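You operate a simulated robot arm through the tools that you are given. There is no shell and no other tool. Be economical: measure what you need, move in short steps, check, and stop when the job is done.

You run a simulated two-armed robot. Do the job below in one go: nothing can be reset, and whatever is moved stays where it is left.

TASK
Run both rail nuts down with the nut runner on program 2.
Fine: stand it back in its cup and switch the controller off. Set down upright: nut runner.

Only the result counts: the job must be done as asked and must still hold three seconds after the hand-in. Knocking over, shifting, dropping, spilling or breaking anything else fails it.

THE ROBOT
Two 7-joint arms with fingered hands on one trunk, on a base that drives. Base frame: it is fixed to the floor where the robot stands at the start and does not move with it; the origin is under the middle of the robot, x ahead of it, y to its left, z up; the surface under the hand at the start is at about z = 0.9. Units: m, degrees, N and s.
The left shoulder is at the start at [0.06, 0.138, 0.922], the right one opposite. With the tool pointing down near the work surface each hand reaches from about 0.38 to 0.92 m from the robot's upright axis, wherever it stands, measured 20 degrees to its own side. Places, roughly: controller switch [0.7, 0, 1.2]; first bracket nut [0.6, 0.8, 0.9]; first rail nut [0.5, 0, 0.9]; program selector [0.7, -0.1, 1.2]; second bracket nut [0.6, 0.7, 0.9]; second rail nut [0.4, -0.1, 0.9]; third bracket nut [0.6, 0.6, 0.9]. Payload 4 kg a hand.
The tool frame of a hand sits at the grasp point between the pads (the TCP): z along the fingers, y along the line on which they close. The tips reach 0.036 m beyond it. Largest opening 0.12 m; the body of the gripper starts 0.042 m behind the TCP. The gripper is a hand of 5 fingers: y runs from the thumb to the fingers, the wrist lies at [-0.015, -0.109, -0.2] in the tool frame, and closing takes about 1.5 s.
Orientation is told as [roll, pitch, yaw] about the base's x, y, z axes, in that order, counted from this pose: with the fingers straight down and the wrist toward the robot, the tool's x, y and z point along [0, 1, 0], [1, 0, 0] and [0, 0, -1] of the base frame.

THE INTERFACE
- The arms move only by the tool drive_tool. It takes "left_plan", "right_plan" or both (then of equal length, played together; a hand with none holds still); each is one flat list of numbers, 7 for each row, row after row: the turn, a rotation vector about the tool's x, y, z in degrees, then the shift along the tool's x, y, z in m, then the opening, from 0 (shut) to 1 (fully open). In form: [wx, wy, wz, dx, dy, dz, hand, wx, wy, wz, dx, dy, dz, hand, ...]. A call has 1 to 8 rows; each row shifts and turns the commanded pose from where the row before left it, along the tool's axes as they then stand. A row lasts 0.2 s, in which the tool goes at most 0.05 m and 8.6 degrees; a call with a longer step from one row to the next is refused whole, and so is a gripper value outside its range. A pose out of reach is approached as far as the arm can. The call stops where the force on the tool passes 40 N (or 10 N more than at its start, if that is more) or the arm is blocked; 0.2 s more then pass. Each finger travels about 0.153 m/s and halts on what it meets, pressing with about 33 N; the grip force reading is that of the motor and also rises with nothing between the fingers. The clock runs only during rows and for 0.2 s after the last one: add rows that do not move to give the fingers time. The reply holds the time, the measured pose of the TCP, the force on the tool along the base axes, the opening and the grip force, in the units named above and with some noise, with the torque about the TCP (base axes, N m) and any sound that the robot's microphone picked up, and new pictures: "show" is both (left out), scene, wrist or none (wrist: the cameras of the hands that moved).
- Cameras (640 x 400 px; columns grow to the right, rows downward): "scene" is now at [0.0578, -0.0175, 1.5743]; the picture's right is [-0.21, -0.98, 0.00], its down [-0.51, 0.11, -0.86] and it looks along [0.84, -0.18, -0.52] (base axes); focal length 260 px, centre (320, 200). "left" rides on the left gripper at [-0.069, -0.079, -0.131] in its tool frame; the picture's right is [-0.78, -0.29, 0.55], its down [0.55, -0.73, 0.40] and it looks along [0.29, 0.61, 0.74] (tool axes); focal length 222 px, centre (320, 200). "right" rides on the right gripper at [0.069, -0.079, -0.131] in its tool frame; the picture's right is [-0.78, 0.29, -0.55], its down [-0.55, -0.73, 0.40] and it looks along [-0.29, 0.61, 0.74] (tool axes); focal length 222 px, centre (320, 200). There is no depth. A picture from a camera that has moved, and an enlarged one, comes with that camera's place and axes in the base frame and with its lens.
- move_column(by): slides the trunk up (or, below 0, down) by that many m; the arms and the scene camera ride with it, the base frame stays. It gives what a move gives, with no picture.
- drive_base(legs): drives the robot by 1 to 6 legs, each [ahead, left, turn to the left] in m, m and degrees, along the robot's own axes; the way and the turn of a leg run together, so that a leg with both is an arc; at most 1.5 m and 180 degrees a leg. The arms and the cameras ride along, it lands a little off, and it stops where it bumps. It gives what a move gives, and a new picture of the scene camera.
- preshape(shape, hand): the hand has 5 fingers and takes this shape, open, in about a second: jaw (thumb against the fingers, like two jaws); tri (thumb and two fingers); tip (a fingertip pinch); poke (one finger out to press); point (the index stretched); flat (the hand flat); cup (the hand cupped); fist (a fist). The gripper value then closes the fingers along that shape, each until it touches; the sizes above hold for jaw. It gives what a move gives, with no picture.
- turn_head(pan, tilt): turns the head with the scene camera to pan (to the left, within 86 degrees either way) and tilt (down, from -29 to 69), counted from straight ahead of the robot. It gives what a move gives, and a new picture of the scene camera.
- enlarge(camera, box): a new picture of the part [left, top, right, bottom] of that camera's present view, enlarged. It takes no simulated time.
- close_job(): hands the job in; it is judged then, once.

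Go step by step. Nothing tells you exact positions but the pictures and the camera data: compare them with the known pose of the tool, close in by small moves and look again before you grip or let go. The budget is 120 turns and 260 pictures, counting those below and the enlarged ones. Unless the task says otherwise, let go and move clear before handing in, and close with one line.

The tools are called after "Call:" by a JSON object that holds its "fn" and its "kwargs". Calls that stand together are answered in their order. drive_tool: Moves the arms, as the interface text tells. Its arguments: {"type":"object","properties":{"left_plan":{"type":"array","items":{"type":"number"}},"right_plan":{"type":"array","items":{"type":"number"}},"show":{"type":"string","enum":["both","scene","wrist","none"]}},"required":[]} The other tools are called the same way: move_column (by) slides the trunk up or down; preshape (shape, hand) gives the hand a shape; drive_base (legs) drives the base; turn_head (pan, tilt) turns the head that bears the scene camera; enlarge (camera, box) takes an enlarged picture of a part of a camera's view; close_job () hands the job in.

At the start:

```text
clock: 0.0
left_ee_pos: [0.405, 0.084, 1.4091]
left_tcp_rot: [0.0, -0.1, -0.1]
left_contact_force: [-0.2, -0.4, 0.0]
left_moment: [0.03, 0.0, 0.0]
left_finger_gap: 0.1194
left_finger_force: 0.0
left_shape: jaw
right_ee_pos: [0.4199, -0.2469, 1.405]
right_tcp_rot: [0.0, 0.0, 0.1]
right_contact_force: [0.1, -0.5, -0.4]
right_moment: [-0.01, -0.02, -0.04]
right_finger_gap: 0.1199
right_finger_force: 0.0
right_shape: jaw
trunk travel left (down, up): [-0.5, 0.09]
robot x, y, heading: [-0.0002, 0.0024, -0.3]
head pan, tilt: [-12.2, 31.2]
```

scene: 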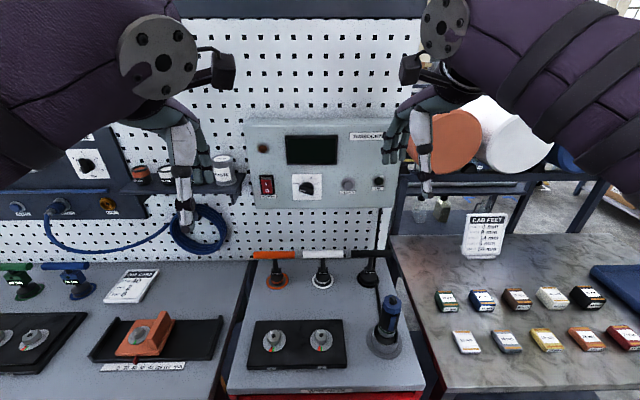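
right: 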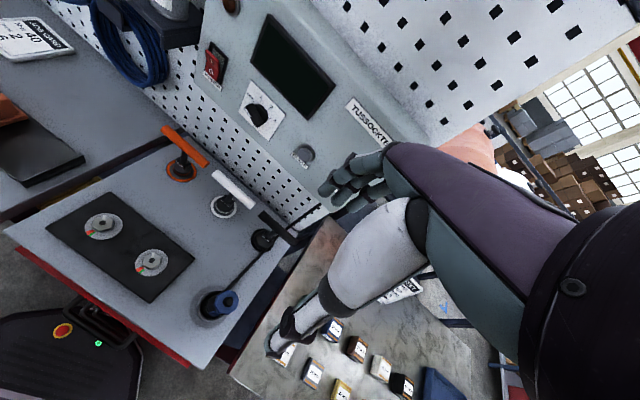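
left: 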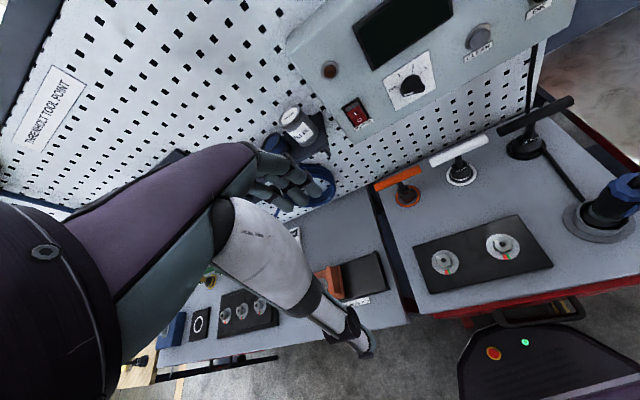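

I see the controller with a red switch, a selector knob and a screen, the rail block with two nuts, and the nut runner in its cup on the right. I'll look closer first.

Call:
{"fn": "enlarge", "kwargs": {"camera": "scene", "box": [230, 110, 410, 222]}}

Call:
{"fn": "enlarge", "kwargs": {"camera": "scene", "box": [220, 240, 440, 400]}}

```text
3.56 times, centred on (320, 166) of scene
camera zoom: at [0.0578, -0.0175, 1.5743], right [-0.21, -0.98, 0.0], down [-0.51, 0.11, -0.86], along [0.84, -0.18, -0.52], focal length 924 px, centre (320, 321)
```

zoom: 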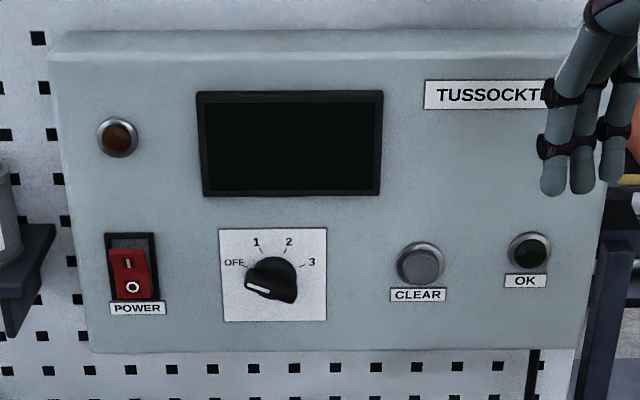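

```text
2.50 times, centred on (330, 320) of scene
camera zoom: at [0.0578, -0.0175, 1.5743], right [-0.21, -0.98, 0.0], down [-0.51, 0.11, -0.86], along [0.84, -0.18, -0.52], focal length 650 px, centre (295, -100)
```

zoom: 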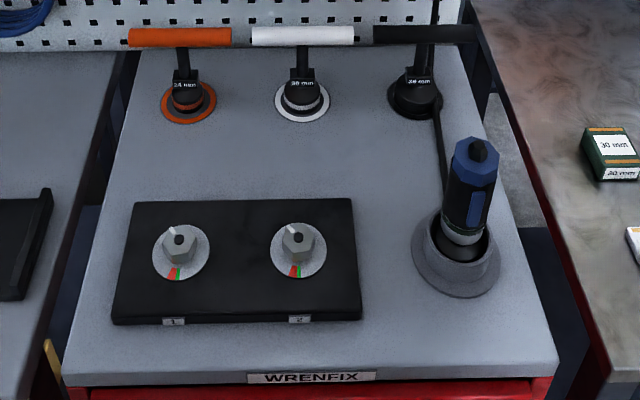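

The controller panel sits at about x=0.71 and the knob reads OFF. I'll turn both hands to point forward, with left in poke for the switch and right for the knob.

Call:
{"fn": "preshape", "kwargs": {"hand": "left", "shape": "poke"}}

Call:
{"fn": "drive_tool", "kwargs": {"left_plan": [0, 0, 0, 0, 0.04, 0, 1, -8.5, 0, 0, 0, 0, 0, 1, -8.5, 0, 0, 0, 0, 0, 1, -8.5, 0, 0, 0, 0, 0, 1, -8.5, 0, 0, 0, 0, 0, 1, -8.5, 0, 0, 0, 0, 0, 1, -8.5, 0, 0, 0, 0, 0, 1, -8.5, 0, 0, 0, 0, 0, 1], "right_plan": [0, 0, 0, 0, 0.04, 0, 1, -8.5, 0, 0, 0, 0, 0, 1, -8.5, 0, 0, 0, 0, 0, 1, -8.5, 0, 0, 0, 0, 0, 1, -8.5, 0, 0, 0, 0, 0, 1, -8.5, 0, 0, 0, 0, 0, 1, -8.5, 0, 0, 0, 0, 0, 1, -8.5, 0, 0, 0, 0, 0, 1], "show": "none"}}

Call:
{"fn": "drive_tool", "kwargs": {"left_plan": [-8.5, 0, 0, 0, 0, 0, 1, -8.5, 0, 0, 0, 0, 0, 1, -8.5, 0, 0, 0, 0, 0, 1, -5, 0, 0, 0, 0, 0, 1, 0, 0, 0, 0, 0, 0, 1], "right_plan": [-8.5, 0, 0, 0, 0, 0, 1, -8.5, 0, 0, 0, 0, 0, 1, -8.5, 0, 0, 0, 0, 0, 1, -5, 0, 0, 0, 0, 0, 1, 0, 0, 0, 0, 0, 0, 1]}}

```text
clock: 0.9
left_ee_pos: [0.4037, 0.0842, 1.408]
left_tcp_rot: [0.0, 0.1, 0.0]
left_contact_force: [-0.4, 0.1, 0.4]
left_moment: [0.02, -0.03, -0.01]
left_finger_gap: 0.0
left_finger_force: 0.1
left_shape: poke
right_ee_pos: [0.4209, -0.2468, 1.4052]
right_tcp_rot: [0.0, 0.0, 0.0]
right_contact_force: [0.1, 0.2, -0.2]
right_moment: [-0.03, 0.01, 0.0]
right_finger_gap: 0.1199
right_finger_force: 0.0
right_shape: jaw
trunk travel left (down, up): [-0.5, 0.09]
robot x, y, heading: [-0.0011, 0.0016, 0.2]
head pan, tilt: [-12.2, 31.2]
```

```text
clock: 2.7
left_ee_pos: [0.4442, 0.0838, 1.4084]
left_tcp_rot: [-0.1, -59.4, 0.0]
left_contact_force: [0.2, 1.1, -0.6]
left_moment: [0.03, 0.01, -0.03]
left_finger_gap: 0.0
left_finger_force: 0.0
left_shape: poke
right_ee_pos: [0.4605, -0.2466, 1.4058]
right_tcp_rot: [-0.1, -59.6, 0.0]
right_contact_force: [-0.1, 0.3, -0.1]
right_moment: [-0.06, 0.0, -0.03]
right_finger_gap: 0.1198
right_finger_force: 0.1
right_shape: jaw
trunk travel left (down, up): [-0.5, 0.09]
robot x, y, heading: [0.0039, -0.0019, -0.2]
head pan, tilt: [-12.2, 31.2]
```

```text
clock: 3.9
left_ee_pos: [0.4358, 0.075, 1.414]
left_tcp_rot: [-29.8, -88.8, 30.1]
left_contact_force: [0.0, -0.1, 0.0]
left_moment: [-0.01, -0.01, -0.01]
left_finger_gap: 0.0
left_finger_force: 0.1
left_shape: poke
left hand out of reach, approached as far as the arm can: row 4
right_ee_pos: [0.4617, -0.2476, 1.4044]
right_tcp_rot: [-116.8, -90.0, 116.8]
right_contact_force: [0.2, -0.3, -0.6]
right_moment: [0.0, 0.0, -0.02]
right_finger_gap: 0.1195
right_finger_force: 0.2
right_shape: jaw
trunk travel left (down, up): [-0.5, 0.09]
robot x, y, heading: [-0.0018, 0.0019, 0.1]
head pan, tilt: [-12.2, 31.2]
camera scene: at [0.0585, -0.0166, 1.5743], right [-0.21, -0.98, 0.0], down [-0.51, 0.11, -0.86], along [0.84, -0.18, -0.52], focal length 260 px, centre (320, 200)
camera right: at [0.3308, -0.1776, 1.3259], right [-0.55, -0.78, 0.29], down [0.4, -0.55, -0.73], along [0.74, -0.29, 0.61], focal length 222 px, centre (320, 200)
camera left: at [0.3021, 0.0041, 1.3374], right [0.55, -0.78, -0.29], down [0.38, 0.54, -0.75], along [0.75, 0.3, 0.6], focal length 222 px, centre (320, 200)
```

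scene: 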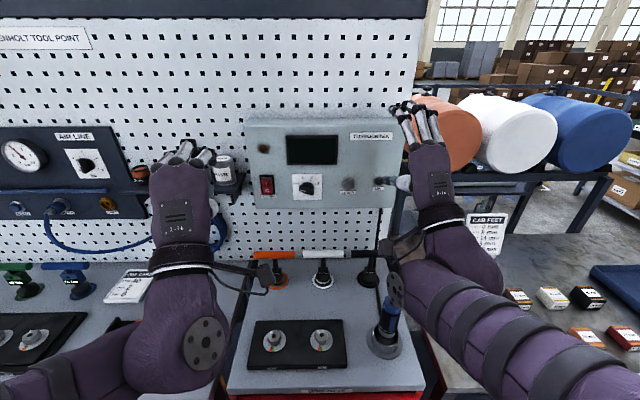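
right: 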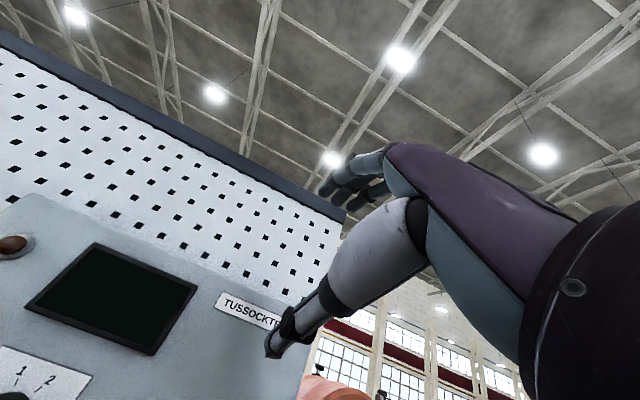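
left: 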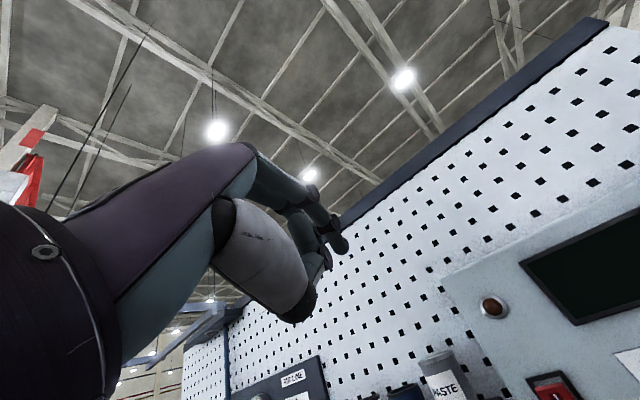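

Both hands now face the panel. Next I lower the left poke hand in front of the switch and look at where its finger is.

Call:
{"fn": "drive_tool", "kwargs": {"left_plan": [0, 0, 0, -0.02, -0.04, 0.02, 1, 0, 0, 0, -0.02, -0.04, 0.02, 1, 0, 0, 0, -0.02, -0.04, 0.02, 1, 0, 0, 0, 0, -0.03, 0.02, 1, 0, 0, 0, 0, 0, 0, 1]}}

Call:
{"fn": "enlarge", "kwargs": {"camera": "scene", "box": [140, 110, 340, 235]}}

```text
clock: 5.1
left_ee_pos: [0.492, 0.0326, 1.3065]
left_tcp_rot: [-62.1, -89.8, 62.2]
left_contact_force: [-0.6, 0.5, -0.3]
left_moment: [0.0, 0.03, -0.03]
left_finger_gap: 0.0001
left_finger_force: 0.0
left_shape: poke
left hand out of reach, approached as far as the arm can: row 1, 2
right_ee_pos: [0.4644, -0.2443, 1.4039]
right_tcp_rot: [-46.4, -89.9, 46.5]
right_contact_force: [0.1, 0.8, -0.1]
right_moment: [0.0, 0.0, -0.05]
right_finger_gap: 0.1199
right_finger_force: 0.0
right_shape: jaw
trunk travel left (down, up): [-0.5, 0.09]
robot x, y, heading: [0.0007, -0.0009, 0.1]
head pan, tilt: [-12.2, 31.2]
camera scene: at [0.0605, -0.0146, 1.5742], right [-0.21, -0.98, 0.0], down [-0.51, 0.11, -0.85], along [0.84, -0.18, -0.52], focal length 260 px, centre (320, 200)
camera left: at [0.3595, -0.0373, 1.227], right [0.55, -0.79, -0.29], down [0.4, 0.55, -0.74], along [0.74, 0.29, 0.61], focal length 222 px, centre (320, 200)
```

scene: 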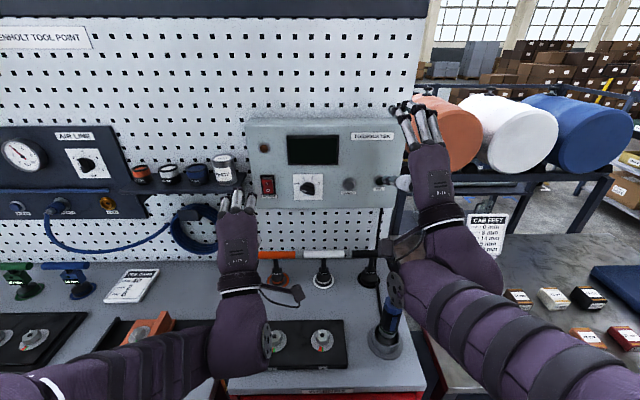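
left: 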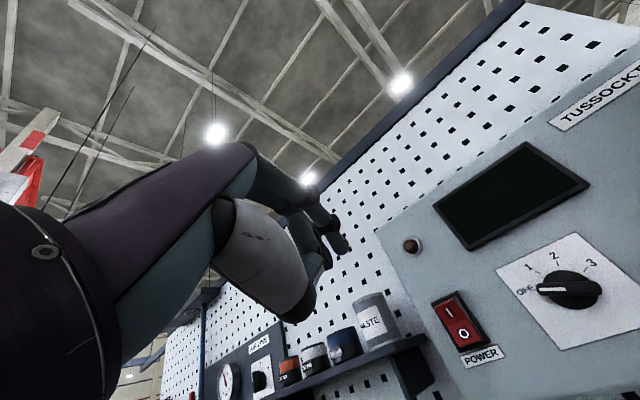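

```text
3.20 times, centred on (240, 172) of scene
camera zoom: at [0.0605, -0.0146, 1.5742], right [-0.21, -0.98, 0.0], down [-0.51, 0.11, -0.85], along [0.84, -0.18, -0.52], focal length 832 px, centre (576, 288)
```

zoom: 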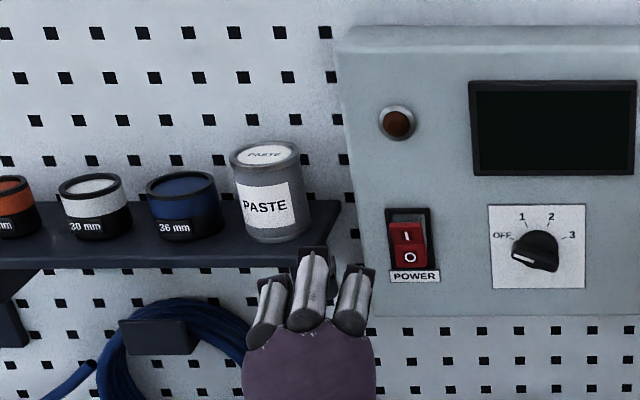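

I need to see which finger sticks out.

Call:
{"fn": "enlarge", "kwargs": {"camera": "left", "box": [190, 130, 390, 330]}}

Call:
{"fn": "enlarge", "kwargs": {"camera": "scene", "box": [200, 170, 280, 220]}}

```text
2.00 times, centred on (290, 230) of left
camera zoom: at [0.3595, -0.0373, 1.227], right [0.55, -0.79, -0.29], down [0.4, 0.55, -0.74], along [0.74, 0.29, 0.61], focal length 444 px, centre (380, 140)
```

zoom: 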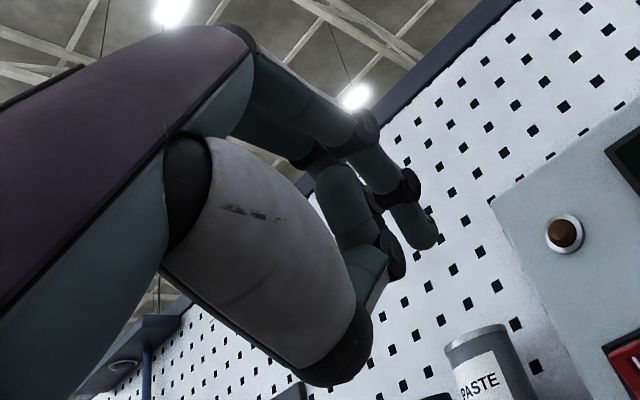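

```text
8.00 times, centred on (240, 195) of scene
camera zoom: at [0.0605, -0.0146, 1.5742], right [-0.21, -0.98, 0.0], down [-0.51, 0.11, -0.85], along [0.84, -0.18, -0.52], focal length 2080 px, centre (960, 240)
```

zoom: 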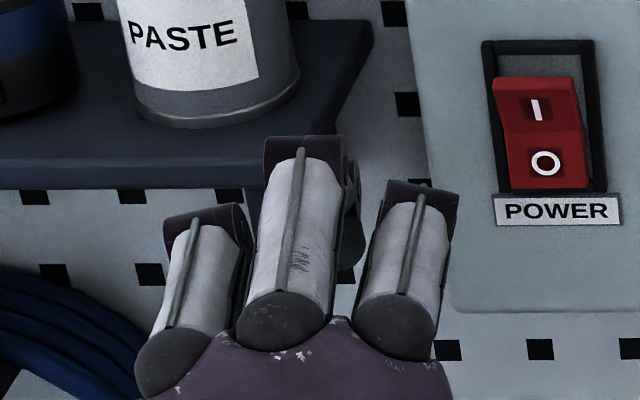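

The index tip is about 5 cm ahead of the TCP. I'll check whether the arm has settled before going closer.

Call:
{"fn": "drive_tool", "kwargs": {"left_plan": [0, 0, 0, 0, 0, 0, 1, 0, 0, 0, 0, 0, 0, 1, 0, 0, 0, 0, 0, 0, 1], "show": "none"}}

```text
clock: 5.9
left_ee_pos: [0.4913, 0.0298, 1.3064]
left_tcp_rot: [-35.7, -90.0, 35.7]
left_contact_force: [0.1, 0.0, 0.2]
left_moment: [0.03, 0.0, -0.01]
left_finger_gap: 0.0
left_finger_force: 0.1
left_shape: poke
right_ee_pos: [0.4601, -0.2482, 1.405]
right_tcp_rot: [-49.0, -90.0, 49.0]
right_contact_force: [0.8, -0.2, -0.4]
right_moment: [0.02, -0.02, -0.01]
right_finger_gap: 0.1199
right_finger_force: 0.1
right_shape: jaw
trunk travel left (down, up): [-0.5, 0.09]
robot x, y, heading: [-0.0038, -0.0004, 0.0]
head pan, tilt: [-12.2, 31.2]
```

Call:
{"fn": "drive_tool", "kwargs": {"left_plan": [0, 0, 0, -0.013, -0.023, 0.02, 1, 0, 0, 0, -0.013, -0.023, 0.03, 1, 0, 0, 0, -0.012, -0.022, 0.04, 1, 0, 0, 0, 0, 0, 0.02, 1, 0, 0, 0, 0, 0, 0, 1]}}

Call:
{"fn": "enlarge", "kwargs": {"camera": "scene", "box": [220, 150, 316, 210]}}

```text
clock: 7.1
left_ee_pos: [0.6017, -0.0124, 1.2326]
left_tcp_rot: [-13.8, -90.0, 13.6]
left_contact_force: [-0.4, -1.2, 0.3]
left_moment: [-0.01, -0.03, 0.0]
left_finger_gap: 0.0
left_finger_force: 0.1
left_shape: poke
right_ee_pos: [0.462, -0.2473, 1.4046]
right_tcp_rot: [15.0, -90.0, -15.0]
right_contact_force: [0.5, 0.1, 0.2]
right_moment: [0.01, -0.01, 0.02]
right_finger_gap: 0.1199
right_finger_force: 0.1
right_shape: jaw
trunk travel left (down, up): [-0.5, 0.09]
robot x, y, heading: [0.002, -0.0024, -0.1]
head pan, tilt: [-12.2, 31.2]
camera scene: at [0.0579, -0.0175, 1.5743], right [-0.21, -0.98, 0.0], down [-0.51, 0.11, -0.86], along [0.84, -0.18, -0.52], focal length 260 px, centre (320, 200)
camera left: at [0.469, -0.0826, 1.1543], right [0.55, -0.79, -0.29], down [0.4, 0.55, -0.74], along [0.74, 0.29, 0.61], focal length 222 px, centre (320, 200)
```

scene: 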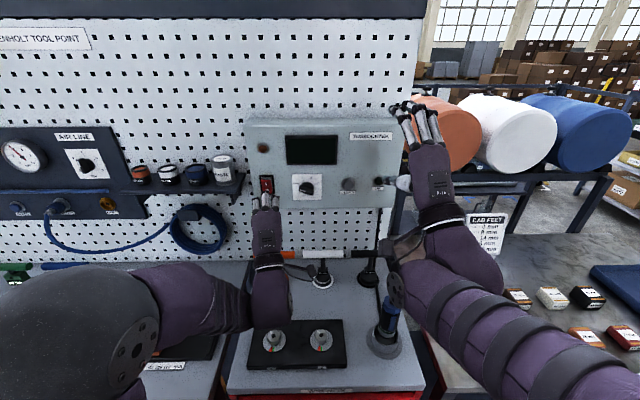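
left: 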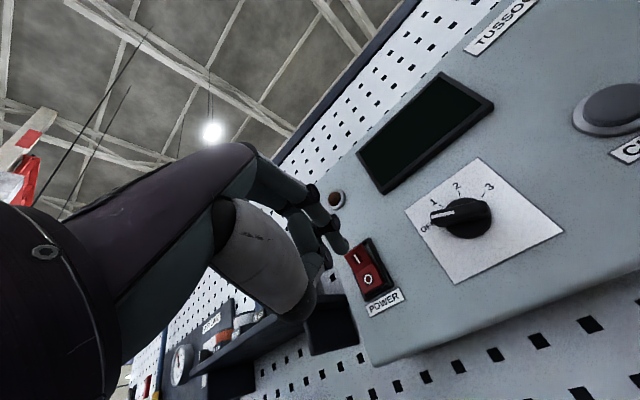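

```text
6.67 times, centred on (268, 180) of scene
camera zoom: at [0.0579, -0.0175, 1.5743], right [-0.21, -0.98, 0.0], down [-0.51, 0.11, -0.86], along [0.84, -0.18, -0.52], focal length 1733 px, centre (667, 333)
```

zoom: 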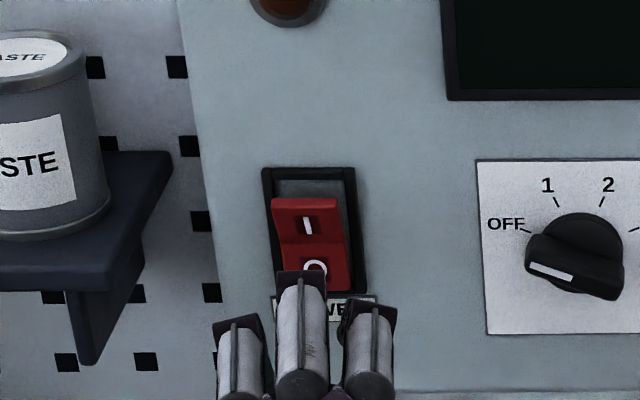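

Call:
{"fn": "drive_tool", "kwargs": {"left_plan": [0, 0, 0, 0.006, 0.012, 0, 1, 0, 0, 0, 0, 0, 0.02, 1, 0, 0, 0, 0, 0, 0.015, 1, 0, 0, 0, 0, 0, 0, 1], "show": "wrist"}}

Call:
{"fn": "enlarge", "kwargs": {"camera": "scene", "box": [220, 150, 316, 210]}}

```text
clock: 8.1
left_ee_pos: [0.6368, -0.0071, 1.2472]
left_tcp_rot: [-47.9, -90.1, 48.0]
left_contact_force: [0.5, 0.2, -0.8]
left_moment: [-0.02, -0.03, 0.01]
left_finger_gap: 0.0
left_finger_force: 0.0
left_shape: poke
right_ee_pos: [0.4603, -0.2468, 1.4051]
right_tcp_rot: [1.2, -90.0, -1.1]
right_contact_force: [-0.4, -0.1, -0.1]
right_moment: [0.01, -0.01, 0.01]
right_finger_gap: 0.1195
right_finger_force: 0.1
right_shape: jaw
trunk travel left (down, up): [-0.5, 0.09]
robot x, y, heading: [0.0032, 0.0034, -0.1]
head pan, tilt: [-12.2, 31.2]
camera left: at [0.5042, -0.077, 1.1673], right [0.55, -0.78, -0.29], down [0.4, 0.55, -0.74], along [0.74, 0.29, 0.61], focal length 222 px, centre (320, 200)
```

left: 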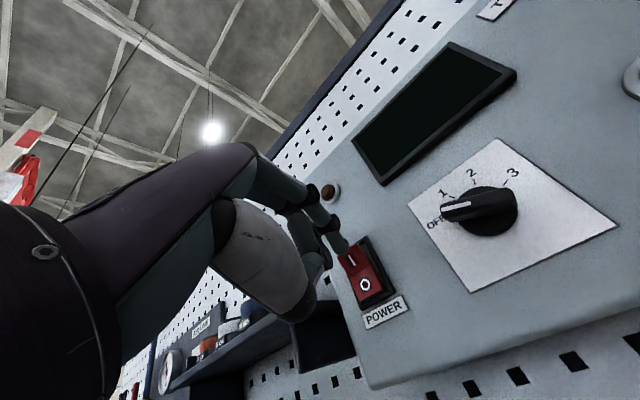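

```text
6.67 times, centred on (268, 180) of scene
camera zoom: at [0.0578, -0.0175, 1.5743], right [-0.21, -0.98, 0.0], down [-0.51, 0.11, -0.86], along [0.84, -0.18, -0.52], focal length 1733 px, centre (667, 333)
```

zoom: 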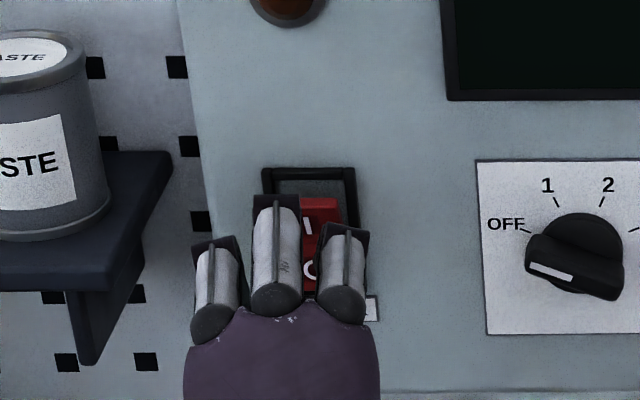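

Call:
{"fn": "drive_tool", "kwargs": {"left_plan": [0, 0, 0, 0, 0, 0.012, 1, 0, 0, 0, 0, 0, 0.01, 1, 0, 0, 0, 0, 0, 0.01, 1, 0, 0, 0, 0, 0, 0, 1], "show": "wrist"}}

Call:
{"fn": "enlarge", "kwargs": {"camera": "scene", "box": [220, 120, 400, 232]}}

```text
clock: 9.1
left_ee_pos: [0.6659, -0.0098, 1.2483]
left_tcp_rot: [-89.1, -89.9, 89.5]
left_contact_force: [-8.8, 0.9, 0.7]
left_moment: [-0.04, -0.04, -0.09]
left_finger_gap: 0.0
left_finger_force: 0.0
left_shape: poke
left hand out of reach, approached as far as the arm can: row 3
right_ee_pos: [0.4609, -0.2463, 1.4049]
right_tcp_rot: [-174.0, -89.9, 174.1]
right_contact_force: [0.2, -0.2, -1.0]
right_moment: [0.04, 0.03, 0.0]
right_finger_gap: 0.1199
right_finger_force: 0.1
right_shape: jaw
trunk travel left (down, up): [-0.5, 0.09]
robot x, y, heading: [0.0012, 0.0003, -0.1]
head pan, tilt: [-12.2, 31.2]
camera left: at [0.5346, -0.0798, 1.1692], right [0.55, -0.78, -0.29], down [0.39, 0.55, -0.74], along [0.73, 0.29, 0.61], focal length 222 px, centre (320, 200)
```

left: 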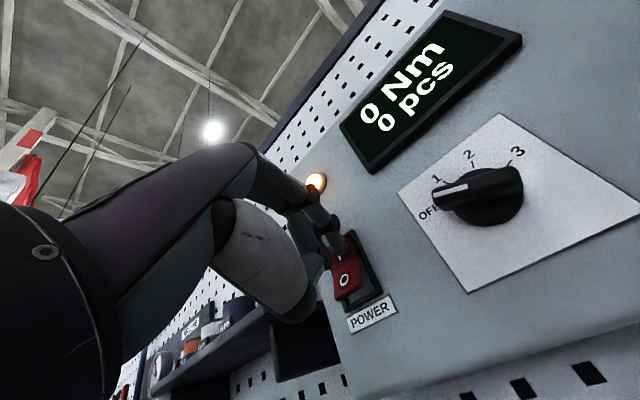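

```text
3.56 times, centred on (310, 176) of scene
camera zoom: at [0.0562, -0.0174, 1.5744], right [-0.21, -0.98, 0.0], down [-0.51, 0.11, -0.86], along [0.84, -0.18, -0.52], focal length 924 px, centre (356, 285)
```

zoom: 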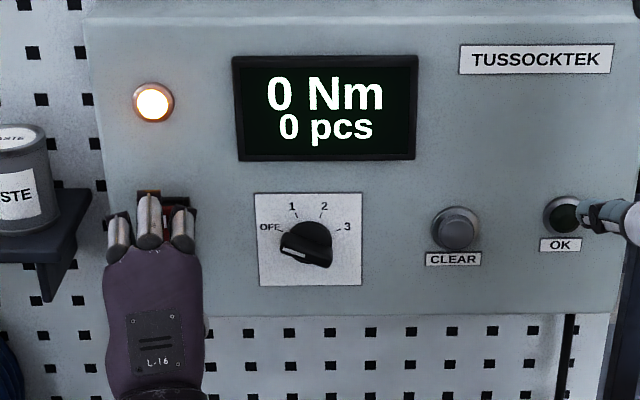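

Power is on and the display lit. I'll back off and bring the same finger to just below the pointer end of the knob, to push it clockwise.

Call:
{"fn": "drive_tool", "kwargs": {"left_plan": [0, 0, 0, 0, 0, -0.03, 1, 0, 0, 0, 0, 0, -0.03, 1, 0, 0, 0, -0.03, -0.016, 0, 1, 0, 0, 0, -0.03, -0.016, 0, 1, 0, 0, 0, -0.026, -0.016, 0, 1, 0, 0, 0, 0, 0, 0.02, 1, 0, 0, 0, 0, 0, 0, 1], "show": "wrist"}}

Call:
{"fn": "enlarge", "kwargs": {"camera": "scene", "box": [240, 150, 360, 225]}}

```text
clock: 10.7
left_ee_pos: [0.6272, -0.0945, 1.2008]
left_tcp_rot: [96.2, -90.0, -96.1]
left_contact_force: [0.3, -0.3, -0.4]
left_moment: [-0.01, -0.02, 0.01]
left_finger_gap: 0.0001
left_finger_force: 0.1
left_shape: poke
right_ee_pos: [0.4609, -0.2476, 1.4057]
right_tcp_rot: [127.5, -90.1, -127.5]
right_contact_force: [0.0, -0.5, 0.5]
right_moment: [-0.02, -0.02, -0.03]
right_finger_gap: 0.1198
right_finger_force: 0.0
right_shape: jaw
trunk travel left (down, up): [-0.5, 0.09]
robot x, y, heading: [-0.0013, 0.0007, -0.3]
head pan, tilt: [-12.2, 31.2]
camera left: at [0.4945, -0.1636, 1.1219], right [0.55, -0.79, -0.29], down [0.4, 0.55, -0.73], along [0.74, 0.29, 0.61], focal length 222 px, centre (320, 200)
```

left: 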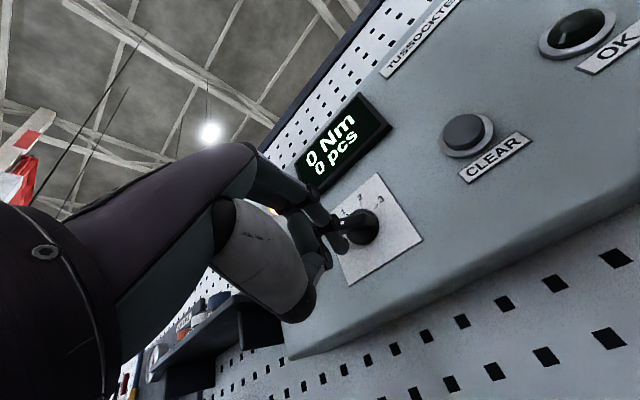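

```text
5.33 times, centred on (300, 188) of scene
camera zoom: at [0.0575, -0.0177, 1.5743], right [-0.21, -0.98, 0.0], down [-0.51, 0.11, -0.86], along [0.84, -0.18, -0.52], focal length 1387 px, centre (427, 267)
```

zoom: 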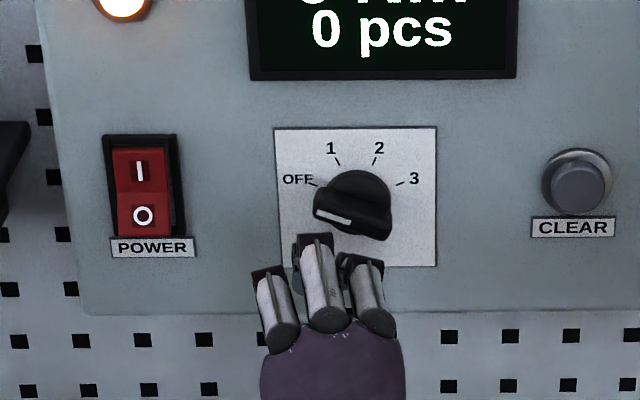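

Call:
{"fn": "drive_tool", "kwargs": {"left_plan": [0, 0, 0, 0, 0, 0.015, 1, 0, 0, 0, 0, 0, 0.012, 1, 0, 0, 0, 0, 0, 0, 1], "show": "wrist"}}

Call:
{"fn": "enlarge", "kwargs": {"camera": "scene", "box": [240, 150, 360, 225]}}

Call:
{"fn": "enlarge", "kwargs": {"camera": "left", "box": [280, 160, 440, 280]}}

```text
clock: 11.5
left_ee_pos: [0.6552, -0.0931, 1.1999]
left_tcp_rot: [18.2, -89.9, -18.1]
left_contact_force: [-1.6, 1.9, -3.1]
left_moment: [-0.03, -0.02, 0.01]
left_finger_gap: 0.0002
left_finger_force: 0.1
left_shape: poke
right_ee_pos: [0.4607, -0.2472, 1.404]
right_tcp_rot: [-51.7, -90.0, 51.6]
right_contact_force: [0.3, 0.4, -0.4]
right_moment: [0.01, -0.02, 0.0]
right_finger_gap: 0.1197
right_finger_force: 0.0
right_shape: jaw
trunk travel left (down, up): [-0.5, 0.09]
robot x, y, heading: [0.0007, 0.0021, 0.1]
head pan, tilt: [-12.2, 31.2]
camera left: at [0.5223, -0.1633, 1.1208], right [0.55, -0.78, -0.29], down [0.4, 0.55, -0.74], along [0.74, 0.29, 0.61], focal length 222 px, centre (320, 200)
```

left: 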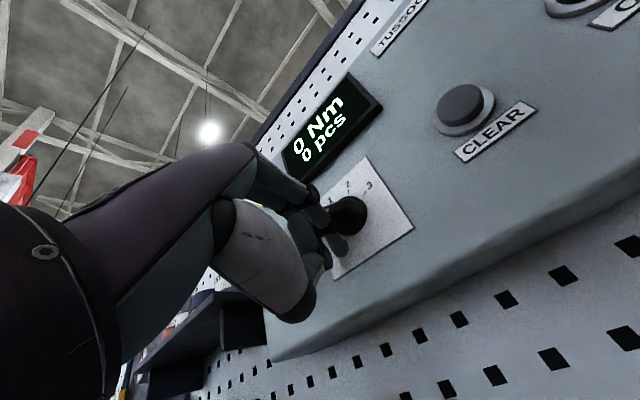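

```text
5.33 times, centred on (300, 188) of scene
camera zoom: at [0.0577, -0.0174, 1.5743], right [-0.21, -0.98, 0.0], down [-0.51, 0.11, -0.86], along [0.84, -0.18, -0.52], focal length 1387 px, centre (427, 267)
```

zoom: 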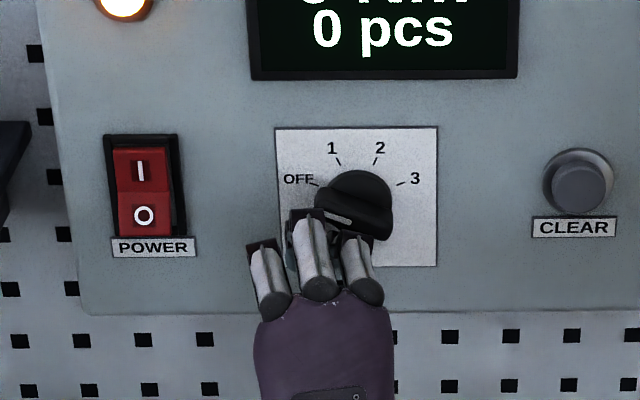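

```text
3.33 times, centred on (360, 220) of left
camera zoom: at [0.5223, -0.1633, 1.1208], right [0.55, -0.78, -0.29], down [0.4, 0.55, -0.74], along [0.74, 0.29, 0.61], focal length 740 px, centre (187, 133)
```

zoom: 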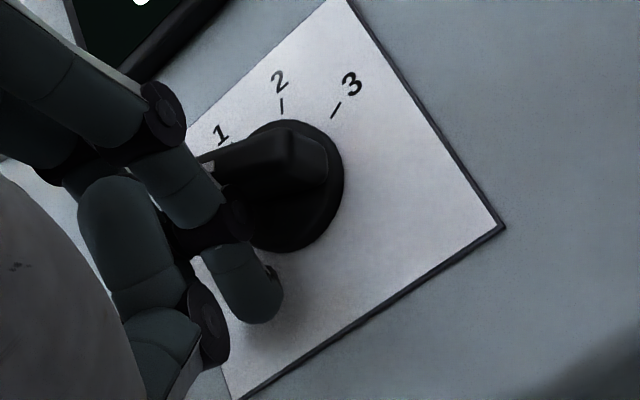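

Call:
{"fn": "drive_tool", "kwargs": {"left_plan": [0, 0, 0, 0, 0.008, 0, 1, 0, 0, 0, 0, 0.008, 0, 1, 0, 0, 0, 0, 0.006, 0, 1, 0, 0, 0, 0, 0, 0, 1], "show": "none"}}

Call:
{"fn": "enlarge", "kwargs": {"camera": "scene", "box": [240, 150, 360, 225]}}

Call:
{"fn": "enlarge", "kwargs": {"camera": "left", "box": [280, 160, 440, 280]}}

```text
clock: 12.5
left_ee_pos: [0.6547, -0.0935, 1.2222]
left_tcp_rot: [-147.3, -89.9, 147.2]
left_contact_force: [-0.5, 1.9, 1.4]
left_moment: [-0.03, -0.04, -0.01]
left_finger_gap: 0.0
left_finger_force: 0.0
left_shape: poke
right_ee_pos: [0.4617, -0.248, 1.406]
right_tcp_rot: [-107.3, -90.0, 107.3]
right_contact_force: [0.2, 0.7, -0.4]
right_moment: [0.03, 0.0, 0.01]
right_finger_gap: 0.1197
right_finger_force: 0.1
right_shape: jaw
trunk travel left (down, up): [-0.5, 0.09]
robot x, y, heading: [-0.0026, -0.0015, -0.1]
head pan, tilt: [-12.2, 31.2]
```

```text
5.33 times, centred on (300, 188) of scene
camera zoom: at [0.0576, -0.0171, 1.5744], right [-0.21, -0.98, 0.0], down [-0.51, 0.11, -0.86], along [0.84, -0.18, -0.52], focal length 1387 px, centre (427, 267)
```

zoom: 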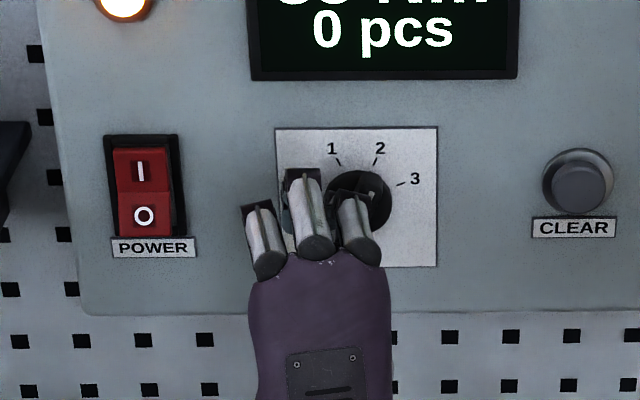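

```text
3.33 times, centred on (360, 220) of left
camera zoom: at [0.5216, -0.1623, 1.1429], right [0.55, -0.79, -0.29], down [0.4, 0.55, -0.73], along [0.74, 0.29, 0.61], focal length 740 px, centre (187, 133)
```

zoom: 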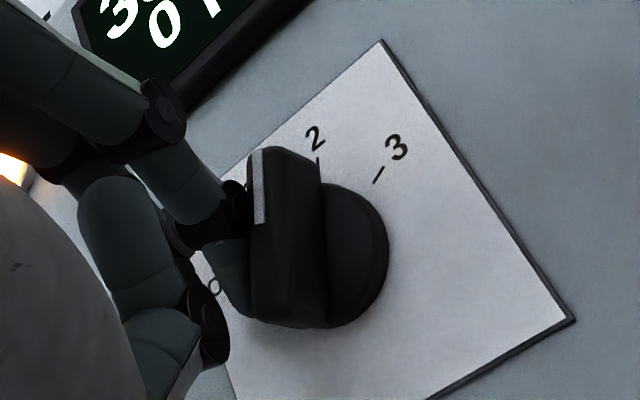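

It turned to position 1. I continue up and to the right.

Call:
{"fn": "drive_tool", "kwargs": {"left_plan": [0, 0, 0, -0.003, 0.007, 0, 1, 0, 0, 0, -0.004, 0.005, 0, 1, 0, 0, 0, 0, 0, 0, 1], "show": "none"}}

Call:
{"fn": "enlarge", "kwargs": {"camera": "scene", "box": [240, 120, 360, 220]}}

Call:
{"fn": "enlarge", "kwargs": {"camera": "left", "box": [280, 160, 440, 280]}}

```text
clock: 13.3
left_ee_pos: [0.656, -0.1001, 1.2347]
left_tcp_rot: [-67.9, -90.0, 67.9]
left_contact_force: [0.5, 4.6, -0.6]
left_moment: [-0.02, 0.01, 0.1]
left_finger_gap: 0.0
left_finger_force: 0.0
left_shape: poke
right_ee_pos: [0.4609, -0.2471, 1.4059]
right_tcp_rot: [-73.2, -90.0, 73.1]
right_contact_force: [-0.3, 0.7, -0.6]
right_moment: [0.01, -0.01, -0.06]
right_finger_gap: 0.1198
right_finger_force: 0.0
right_shape: jaw
trunk travel left (down, up): [-0.5, 0.09]
robot x, y, heading: [0.0011, 0.0004, 0.1]
head pan, tilt: [-12.2, 31.2]
```

```text
4.00 times, centred on (300, 170) of scene
camera zoom: at [0.0579, -0.0167, 1.5743], right [-0.21, -0.98, 0.0], down [-0.51, 0.11, -0.86], along [0.84, -0.18, -0.52], focal length 1040 px, centre (400, 320)
```

zoom: 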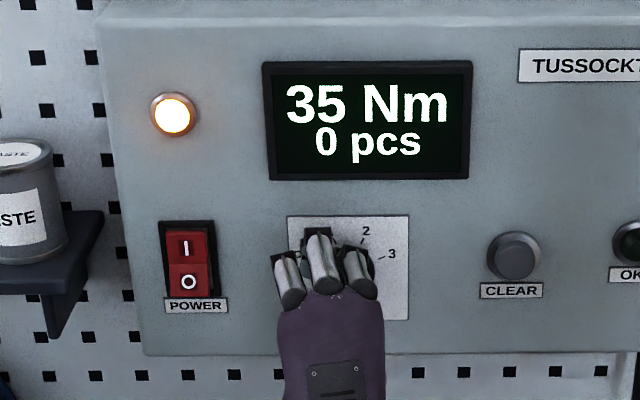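

```text
3.33 times, centred on (360, 220) of left
camera zoom: at [0.5227, -0.1691, 1.1549], right [0.55, -0.78, -0.29], down [0.4, 0.55, -0.74], along [0.74, 0.29, 0.61], focal length 740 px, centre (187, 133)
```

zoom: 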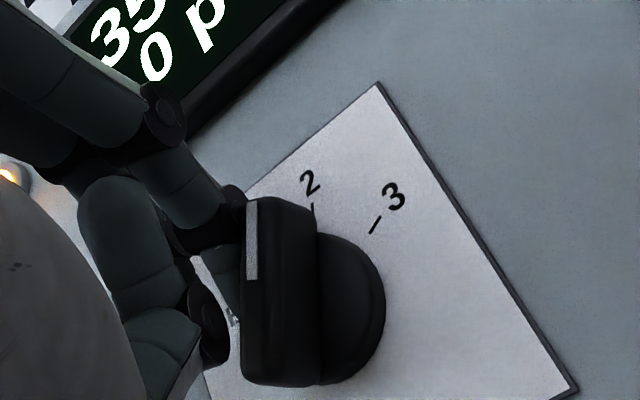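

Call:
{"fn": "drive_tool", "kwargs": {"left_plan": [0, 0, 0, -0.005, 0.001, 0, 1, 0, 0, 0, -0.004, 0.001, 0, 1, 0, 0, 0, 0, 0, 0, 1], "show": "none"}}

Call:
{"fn": "enlarge", "kwargs": {"camera": "scene", "box": [240, 120, 360, 220]}}

Call:
{"fn": "enlarge", "kwargs": {"camera": "left", "box": [280, 160, 440, 280]}}

```text
clock: 14.1
left_ee_pos: [0.6534, -0.1109, 1.2365]
left_tcp_rot: [-156.3, -89.9, 156.2]
left_contact_force: [1.1, 3.3, 4.3]
left_moment: [-0.01, -0.12, 0.09]
left_finger_gap: 0.0
left_finger_force: 0.0
left_shape: poke
right_ee_pos: [0.4608, -0.2471, 1.4058]
right_tcp_rot: [-111.4, -90.0, 111.4]
right_contact_force: [0.3, 0.7, -0.3]
right_moment: [0.0, -0.02, -0.02]
right_finger_gap: 0.1198
right_finger_force: 0.0
right_shape: jaw
trunk travel left (down, up): [-0.5, 0.09]
robot x, y, heading: [-0.0008, -0.0025, 0.0]
head pan, tilt: [-12.2, 31.2]
```

```text
4.00 times, centred on (300, 170) of scene
camera zoom: at [0.0575, -0.017, 1.5744], right [-0.21, -0.98, 0.0], down [-0.51, 0.11, -0.86], along [0.84, -0.18, -0.52], focal length 1040 px, centre (400, 320)
```

zoom: 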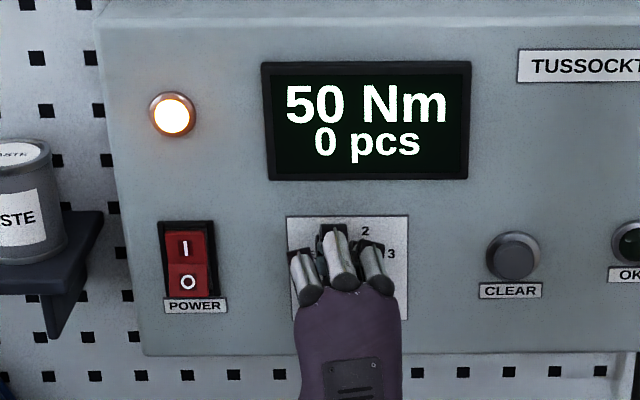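

```text
3.33 times, centred on (360, 220) of left
camera zoom: at [0.5209, -0.1793, 1.1571], right [0.55, -0.79, -0.29], down [0.4, 0.55, -0.73], along [0.74, 0.29, 0.61], focal length 740 px, centre (187, 133)
```

zoom: 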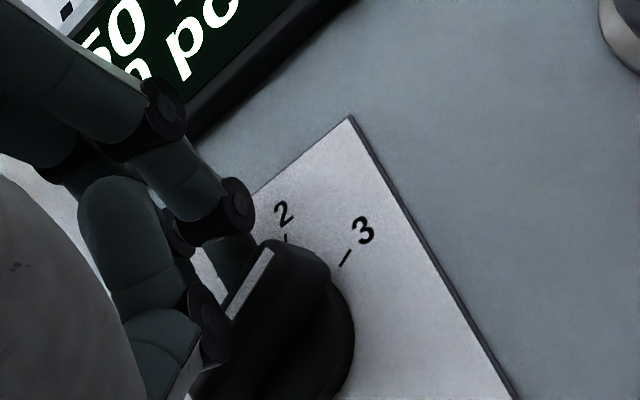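

It reads 50 Nm on program 2. I retract the finger straight back and check.

Call:
{"fn": "drive_tool", "kwargs": {"left_plan": [0, 0, 0, 0.003, 0, 0, 1, 0, 0, 0, 0, 0, -0.03, 1, 0, 0, 0, 0, 0, -0.04, 1, 0, 0, 0, 0.04, 0, -0.02, 1, 0, 0, 0, 0.05, 0, 0, 1, 0, 0, 0, 0.05, 0, 0, 1, 0, 0, 0, 0, 0, 0, 1], "show": "scene"}}

Call:
{"fn": "enlarge", "kwargs": {"camera": "scene", "box": [240, 120, 400, 220]}}

Call:
{"fn": "turn_head", "kwargs": {"pan": -15, "tilt": 50}}

```text
clock: 15.7
left_ee_pos: [0.5592, 0.0173, 1.2385]
left_tcp_rot: [-52.7, -89.8, 53.3]
left_contact_force: [-0.4, -0.4, 0.8]
left_moment: [-0.01, 0.01, -0.02]
left_finger_gap: 0.0002
left_finger_force: 0.1
left_shape: poke
left hand out of reach, approached as far as the arm can: row 6
right_ee_pos: [0.4618, -0.2467, 1.4053]
right_tcp_rot: [-31.3, -90.0, 31.4]
right_contact_force: [0.5, 0.1, -0.5]
right_moment: [0.03, -0.02, -0.02]
right_finger_gap: 0.1198
right_finger_force: 0.0
right_shape: jaw
trunk travel left (down, up): [-0.5, 0.09]
robot x, y, heading: [-0.0031, 0.0003, -0.0]
head pan, tilt: [-12.2, 31.2]
camera scene: at [0.0581, -0.0172, 1.5743], right [-0.21, -0.98, 0.0], down [-0.51, 0.11, -0.86], along [0.84, -0.18, -0.52], focal length 260 px, centre (320, 200)
```

scene: 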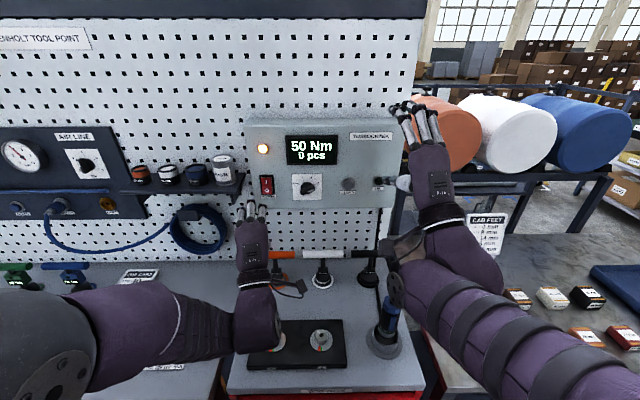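

```text
4.00 times, centred on (320, 170) of scene
camera zoom: at [0.0581, -0.0172, 1.5743], right [-0.21, -0.98, 0.0], down [-0.51, 0.11, -0.86], along [0.84, -0.18, -0.52], focal length 1040 px, centre (320, 320)
```

zoom: 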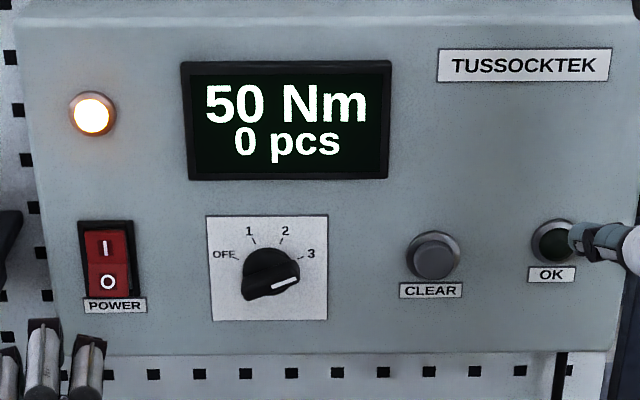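

```text
clock: 16.5
left_ee_pos: [0.5603, 0.0178, 1.2381]
left_tcp_rot: [-56.7, -89.7, 57.4]
left_contact_force: [-0.3, 0.7, -0.5]
left_moment: [0.01, 0.02, -0.01]
left_finger_gap: 0.0
left_finger_force: 0.1
left_shape: poke
right_ee_pos: [0.4606, -0.2469, 1.4058]
right_tcp_rot: [-33.2, -90.0, 33.1]
right_contact_force: [-0.4, 0.3, -0.1]
right_moment: [0.0, 0.04, 0.02]
right_finger_gap: 0.1198
right_finger_force: 0.0
right_shape: jaw
trunk travel left (down, up): [-0.5, 0.09]
robot x, y, heading: [0.0001, -0.0016, -0.1]
head pan, tilt: [-15.0, 50.0]
camera scene: at [0.0443, -0.0184, 1.5467], right [-0.26, -0.97, 0.0], down [-0.74, 0.2, -0.64], along [0.62, -0.17, -0.77], focal length 260 px, centre (320, 200)
```

scene: 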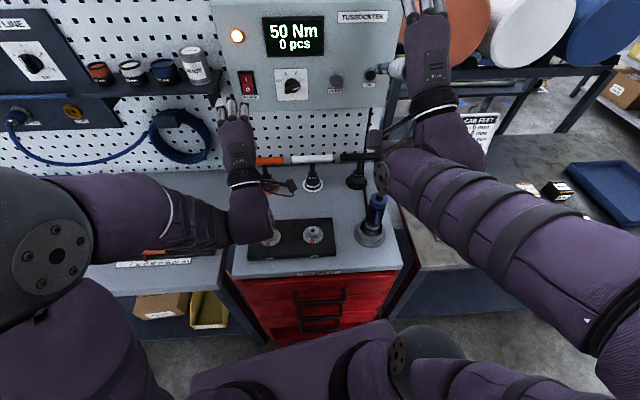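

Call:
{"fn": "enlarge", "kwargs": {"camera": "scene", "box": [260, 55, 340, 105]}}

Call:
{"fn": "drive_tool", "kwargs": {"left_plan": [0, 0, 0, 0, 0, 0, 1], "show": "wrist"}}

Call:
{"fn": "enlarge", "kwargs": {"camera": "left", "box": [400, 170, 640, 320]}}

```text
8.00 times, centred on (300, 80) of scene
camera zoom: at [0.0443, -0.0184, 1.5467], right [-0.26, -0.97, 0.0], down [-0.74, 0.2, -0.64], along [0.62, -0.17, -0.77], focal length 2080 px, centre (480, 1160)
```

zoom: 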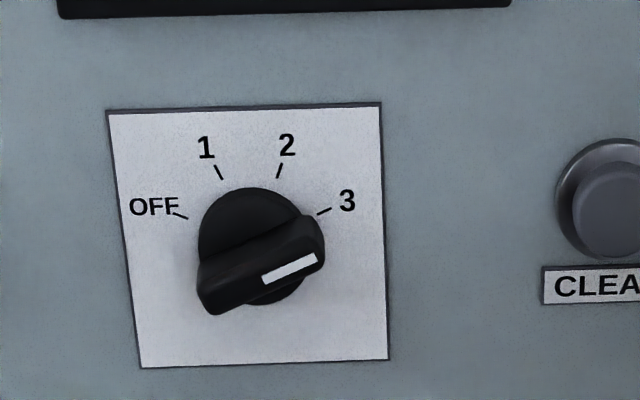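

```text
clock: 16.9
left_ee_pos: [0.5598, 0.017, 1.2387]
left_tcp_rot: [-56.4, -89.9, 57.0]
left_contact_force: [-0.1, -0.4, 0.5]
left_moment: [-0.01, -0.01, -0.02]
left_finger_gap: 0.0
left_finger_force: 0.1
left_shape: poke
right_ee_pos: [0.4613, -0.2473, 1.4042]
right_tcp_rot: [-10.8, -90.0, 10.8]
right_contact_force: [0.0, -0.2, 0.6]
right_moment: [-0.01, 0.01, -0.02]
right_finger_gap: 0.12
right_finger_force: 0.0
right_shape: jaw
trunk travel left (down, up): [-0.5, 0.09]
robot x, y, heading: [-0.0017, 0.0006, -0.1]
head pan, tilt: [-15.0, 50.0]
camera left: at [0.4277, -0.0538, 1.1596], right [0.55, -0.78, -0.29], down [0.39, 0.55, -0.74], along [0.73, 0.3, 0.61], focal length 222 px, centre (320, 200)
```

left: 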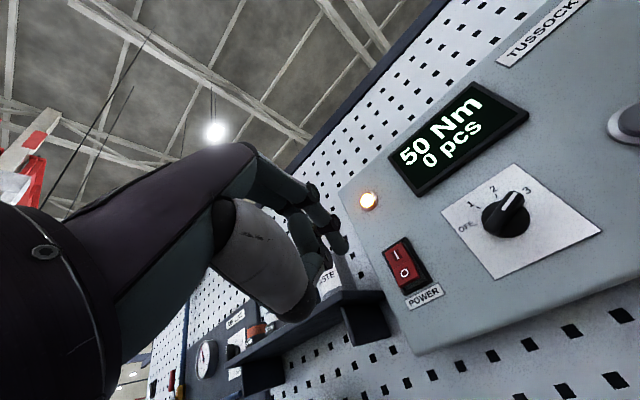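

```text
2.67 times, centred on (520, 245) of left
camera zoom: at [0.4277, -0.0538, 1.1596], right [0.55, -0.78, -0.29], down [0.39, 0.55, -0.74], along [0.73, 0.3, 0.61], focal length 592 px, centre (-213, 80)
```

zoom: 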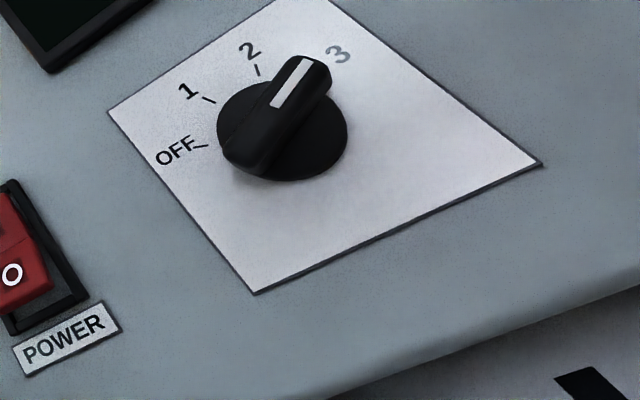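

The pointer has actually ended at 3, though the display says 50 Nm. I'll push it back one notch from below its right end, going in shallower this time.

Call:
{"fn": "drive_tool", "kwargs": {"left_plan": [0, 0, 0, -0.04, -0.01, 0, 1, 0, 0, 0, -0.04, -0.01, 0, 1, 0, 0, 0, -0.04, -0.01, 0, 1, 0, 0, 0, -0.04, -0.009, 0, 1, 0, 0, 0, 0, 0, 0.045, 1, 0, 0, 0, 0, 0, 0.033, 1, 0, 0, 0, 0, 0, 0, 1], "show": "wrist"}}

Call:
{"fn": "enlarge", "kwargs": {"camera": "scene", "box": [240, 20, 360, 110]}}

Call:
{"fn": "enlarge", "kwargs": {"camera": "left", "box": [240, 120, 440, 270]}}

```text
clock: 18.5
left_ee_pos: [0.6396, -0.1405, 1.2018]
left_tcp_rot: [46.1, -90.1, -46.3]
left_contact_force: [-2.5, 0.2, -1.2]
left_moment: [0.02, -0.02, -0.02]
left_finger_gap: 0.0
left_finger_force: 0.0
left_shape: poke
right_ee_pos: [0.462, -0.2457, 1.4044]
right_tcp_rot: [141.7, -90.0, -141.7]
right_contact_force: [-0.1, 0.7, 0.2]
right_moment: [0.05, 0.0, 0.01]
right_finger_gap: 0.12
right_finger_force: 0.0
right_shape: jaw
trunk travel left (down, up): [-0.5, 0.09]
robot x, y, heading: [-0.0019, -0.0005, -0.1]
head pan, tilt: [-15.0, 50.0]
camera left: at [0.5064, -0.211, 1.1227], right [0.55, -0.79, -0.29], down [0.4, 0.55, -0.73], along [0.74, 0.29, 0.61], focal length 222 px, centre (320, 200)
```

left: 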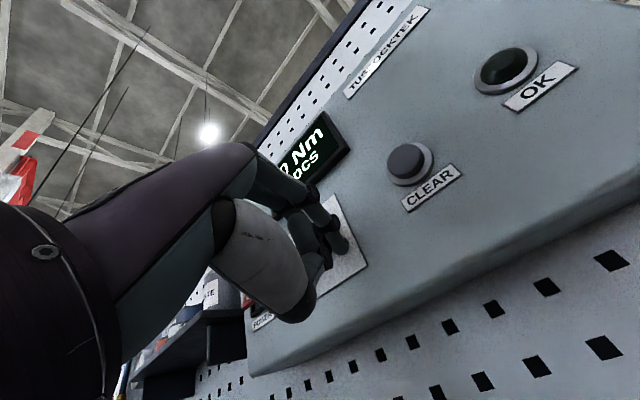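

```text
4.44 times, centred on (300, 65) of scene
camera zoom: at [0.0441, -0.0186, 1.5467], right [-0.26, -0.97, 0.0], down [-0.74, 0.2, -0.64], along [0.62, -0.17, -0.77], focal length 1156 px, centre (409, 800)
```

zoom: 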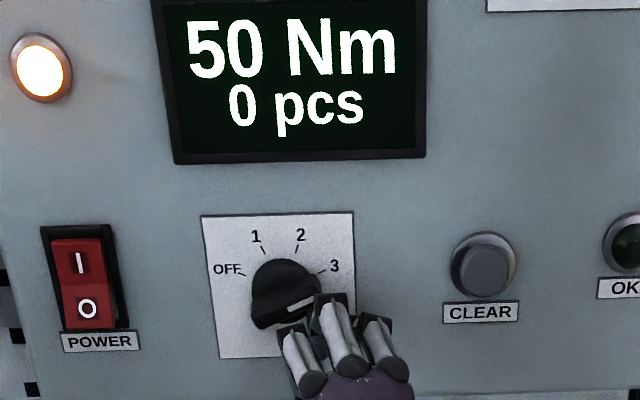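

```text
2.67 times, centred on (340, 195) of left
camera zoom: at [0.5064, -0.211, 1.1227], right [0.55, -0.79, -0.29], down [0.4, 0.55, -0.73], along [0.74, 0.29, 0.61], focal length 592 px, centre (267, 213)
```

zoom: 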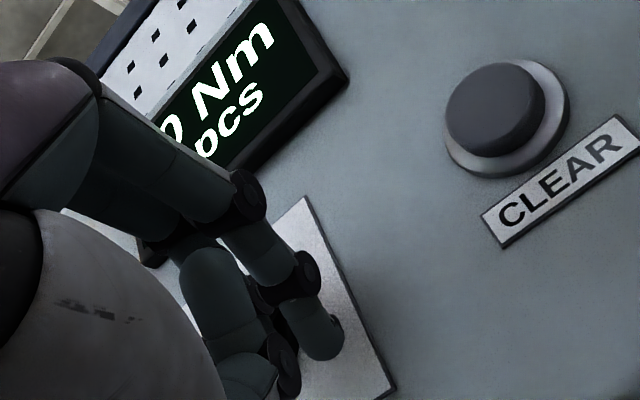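

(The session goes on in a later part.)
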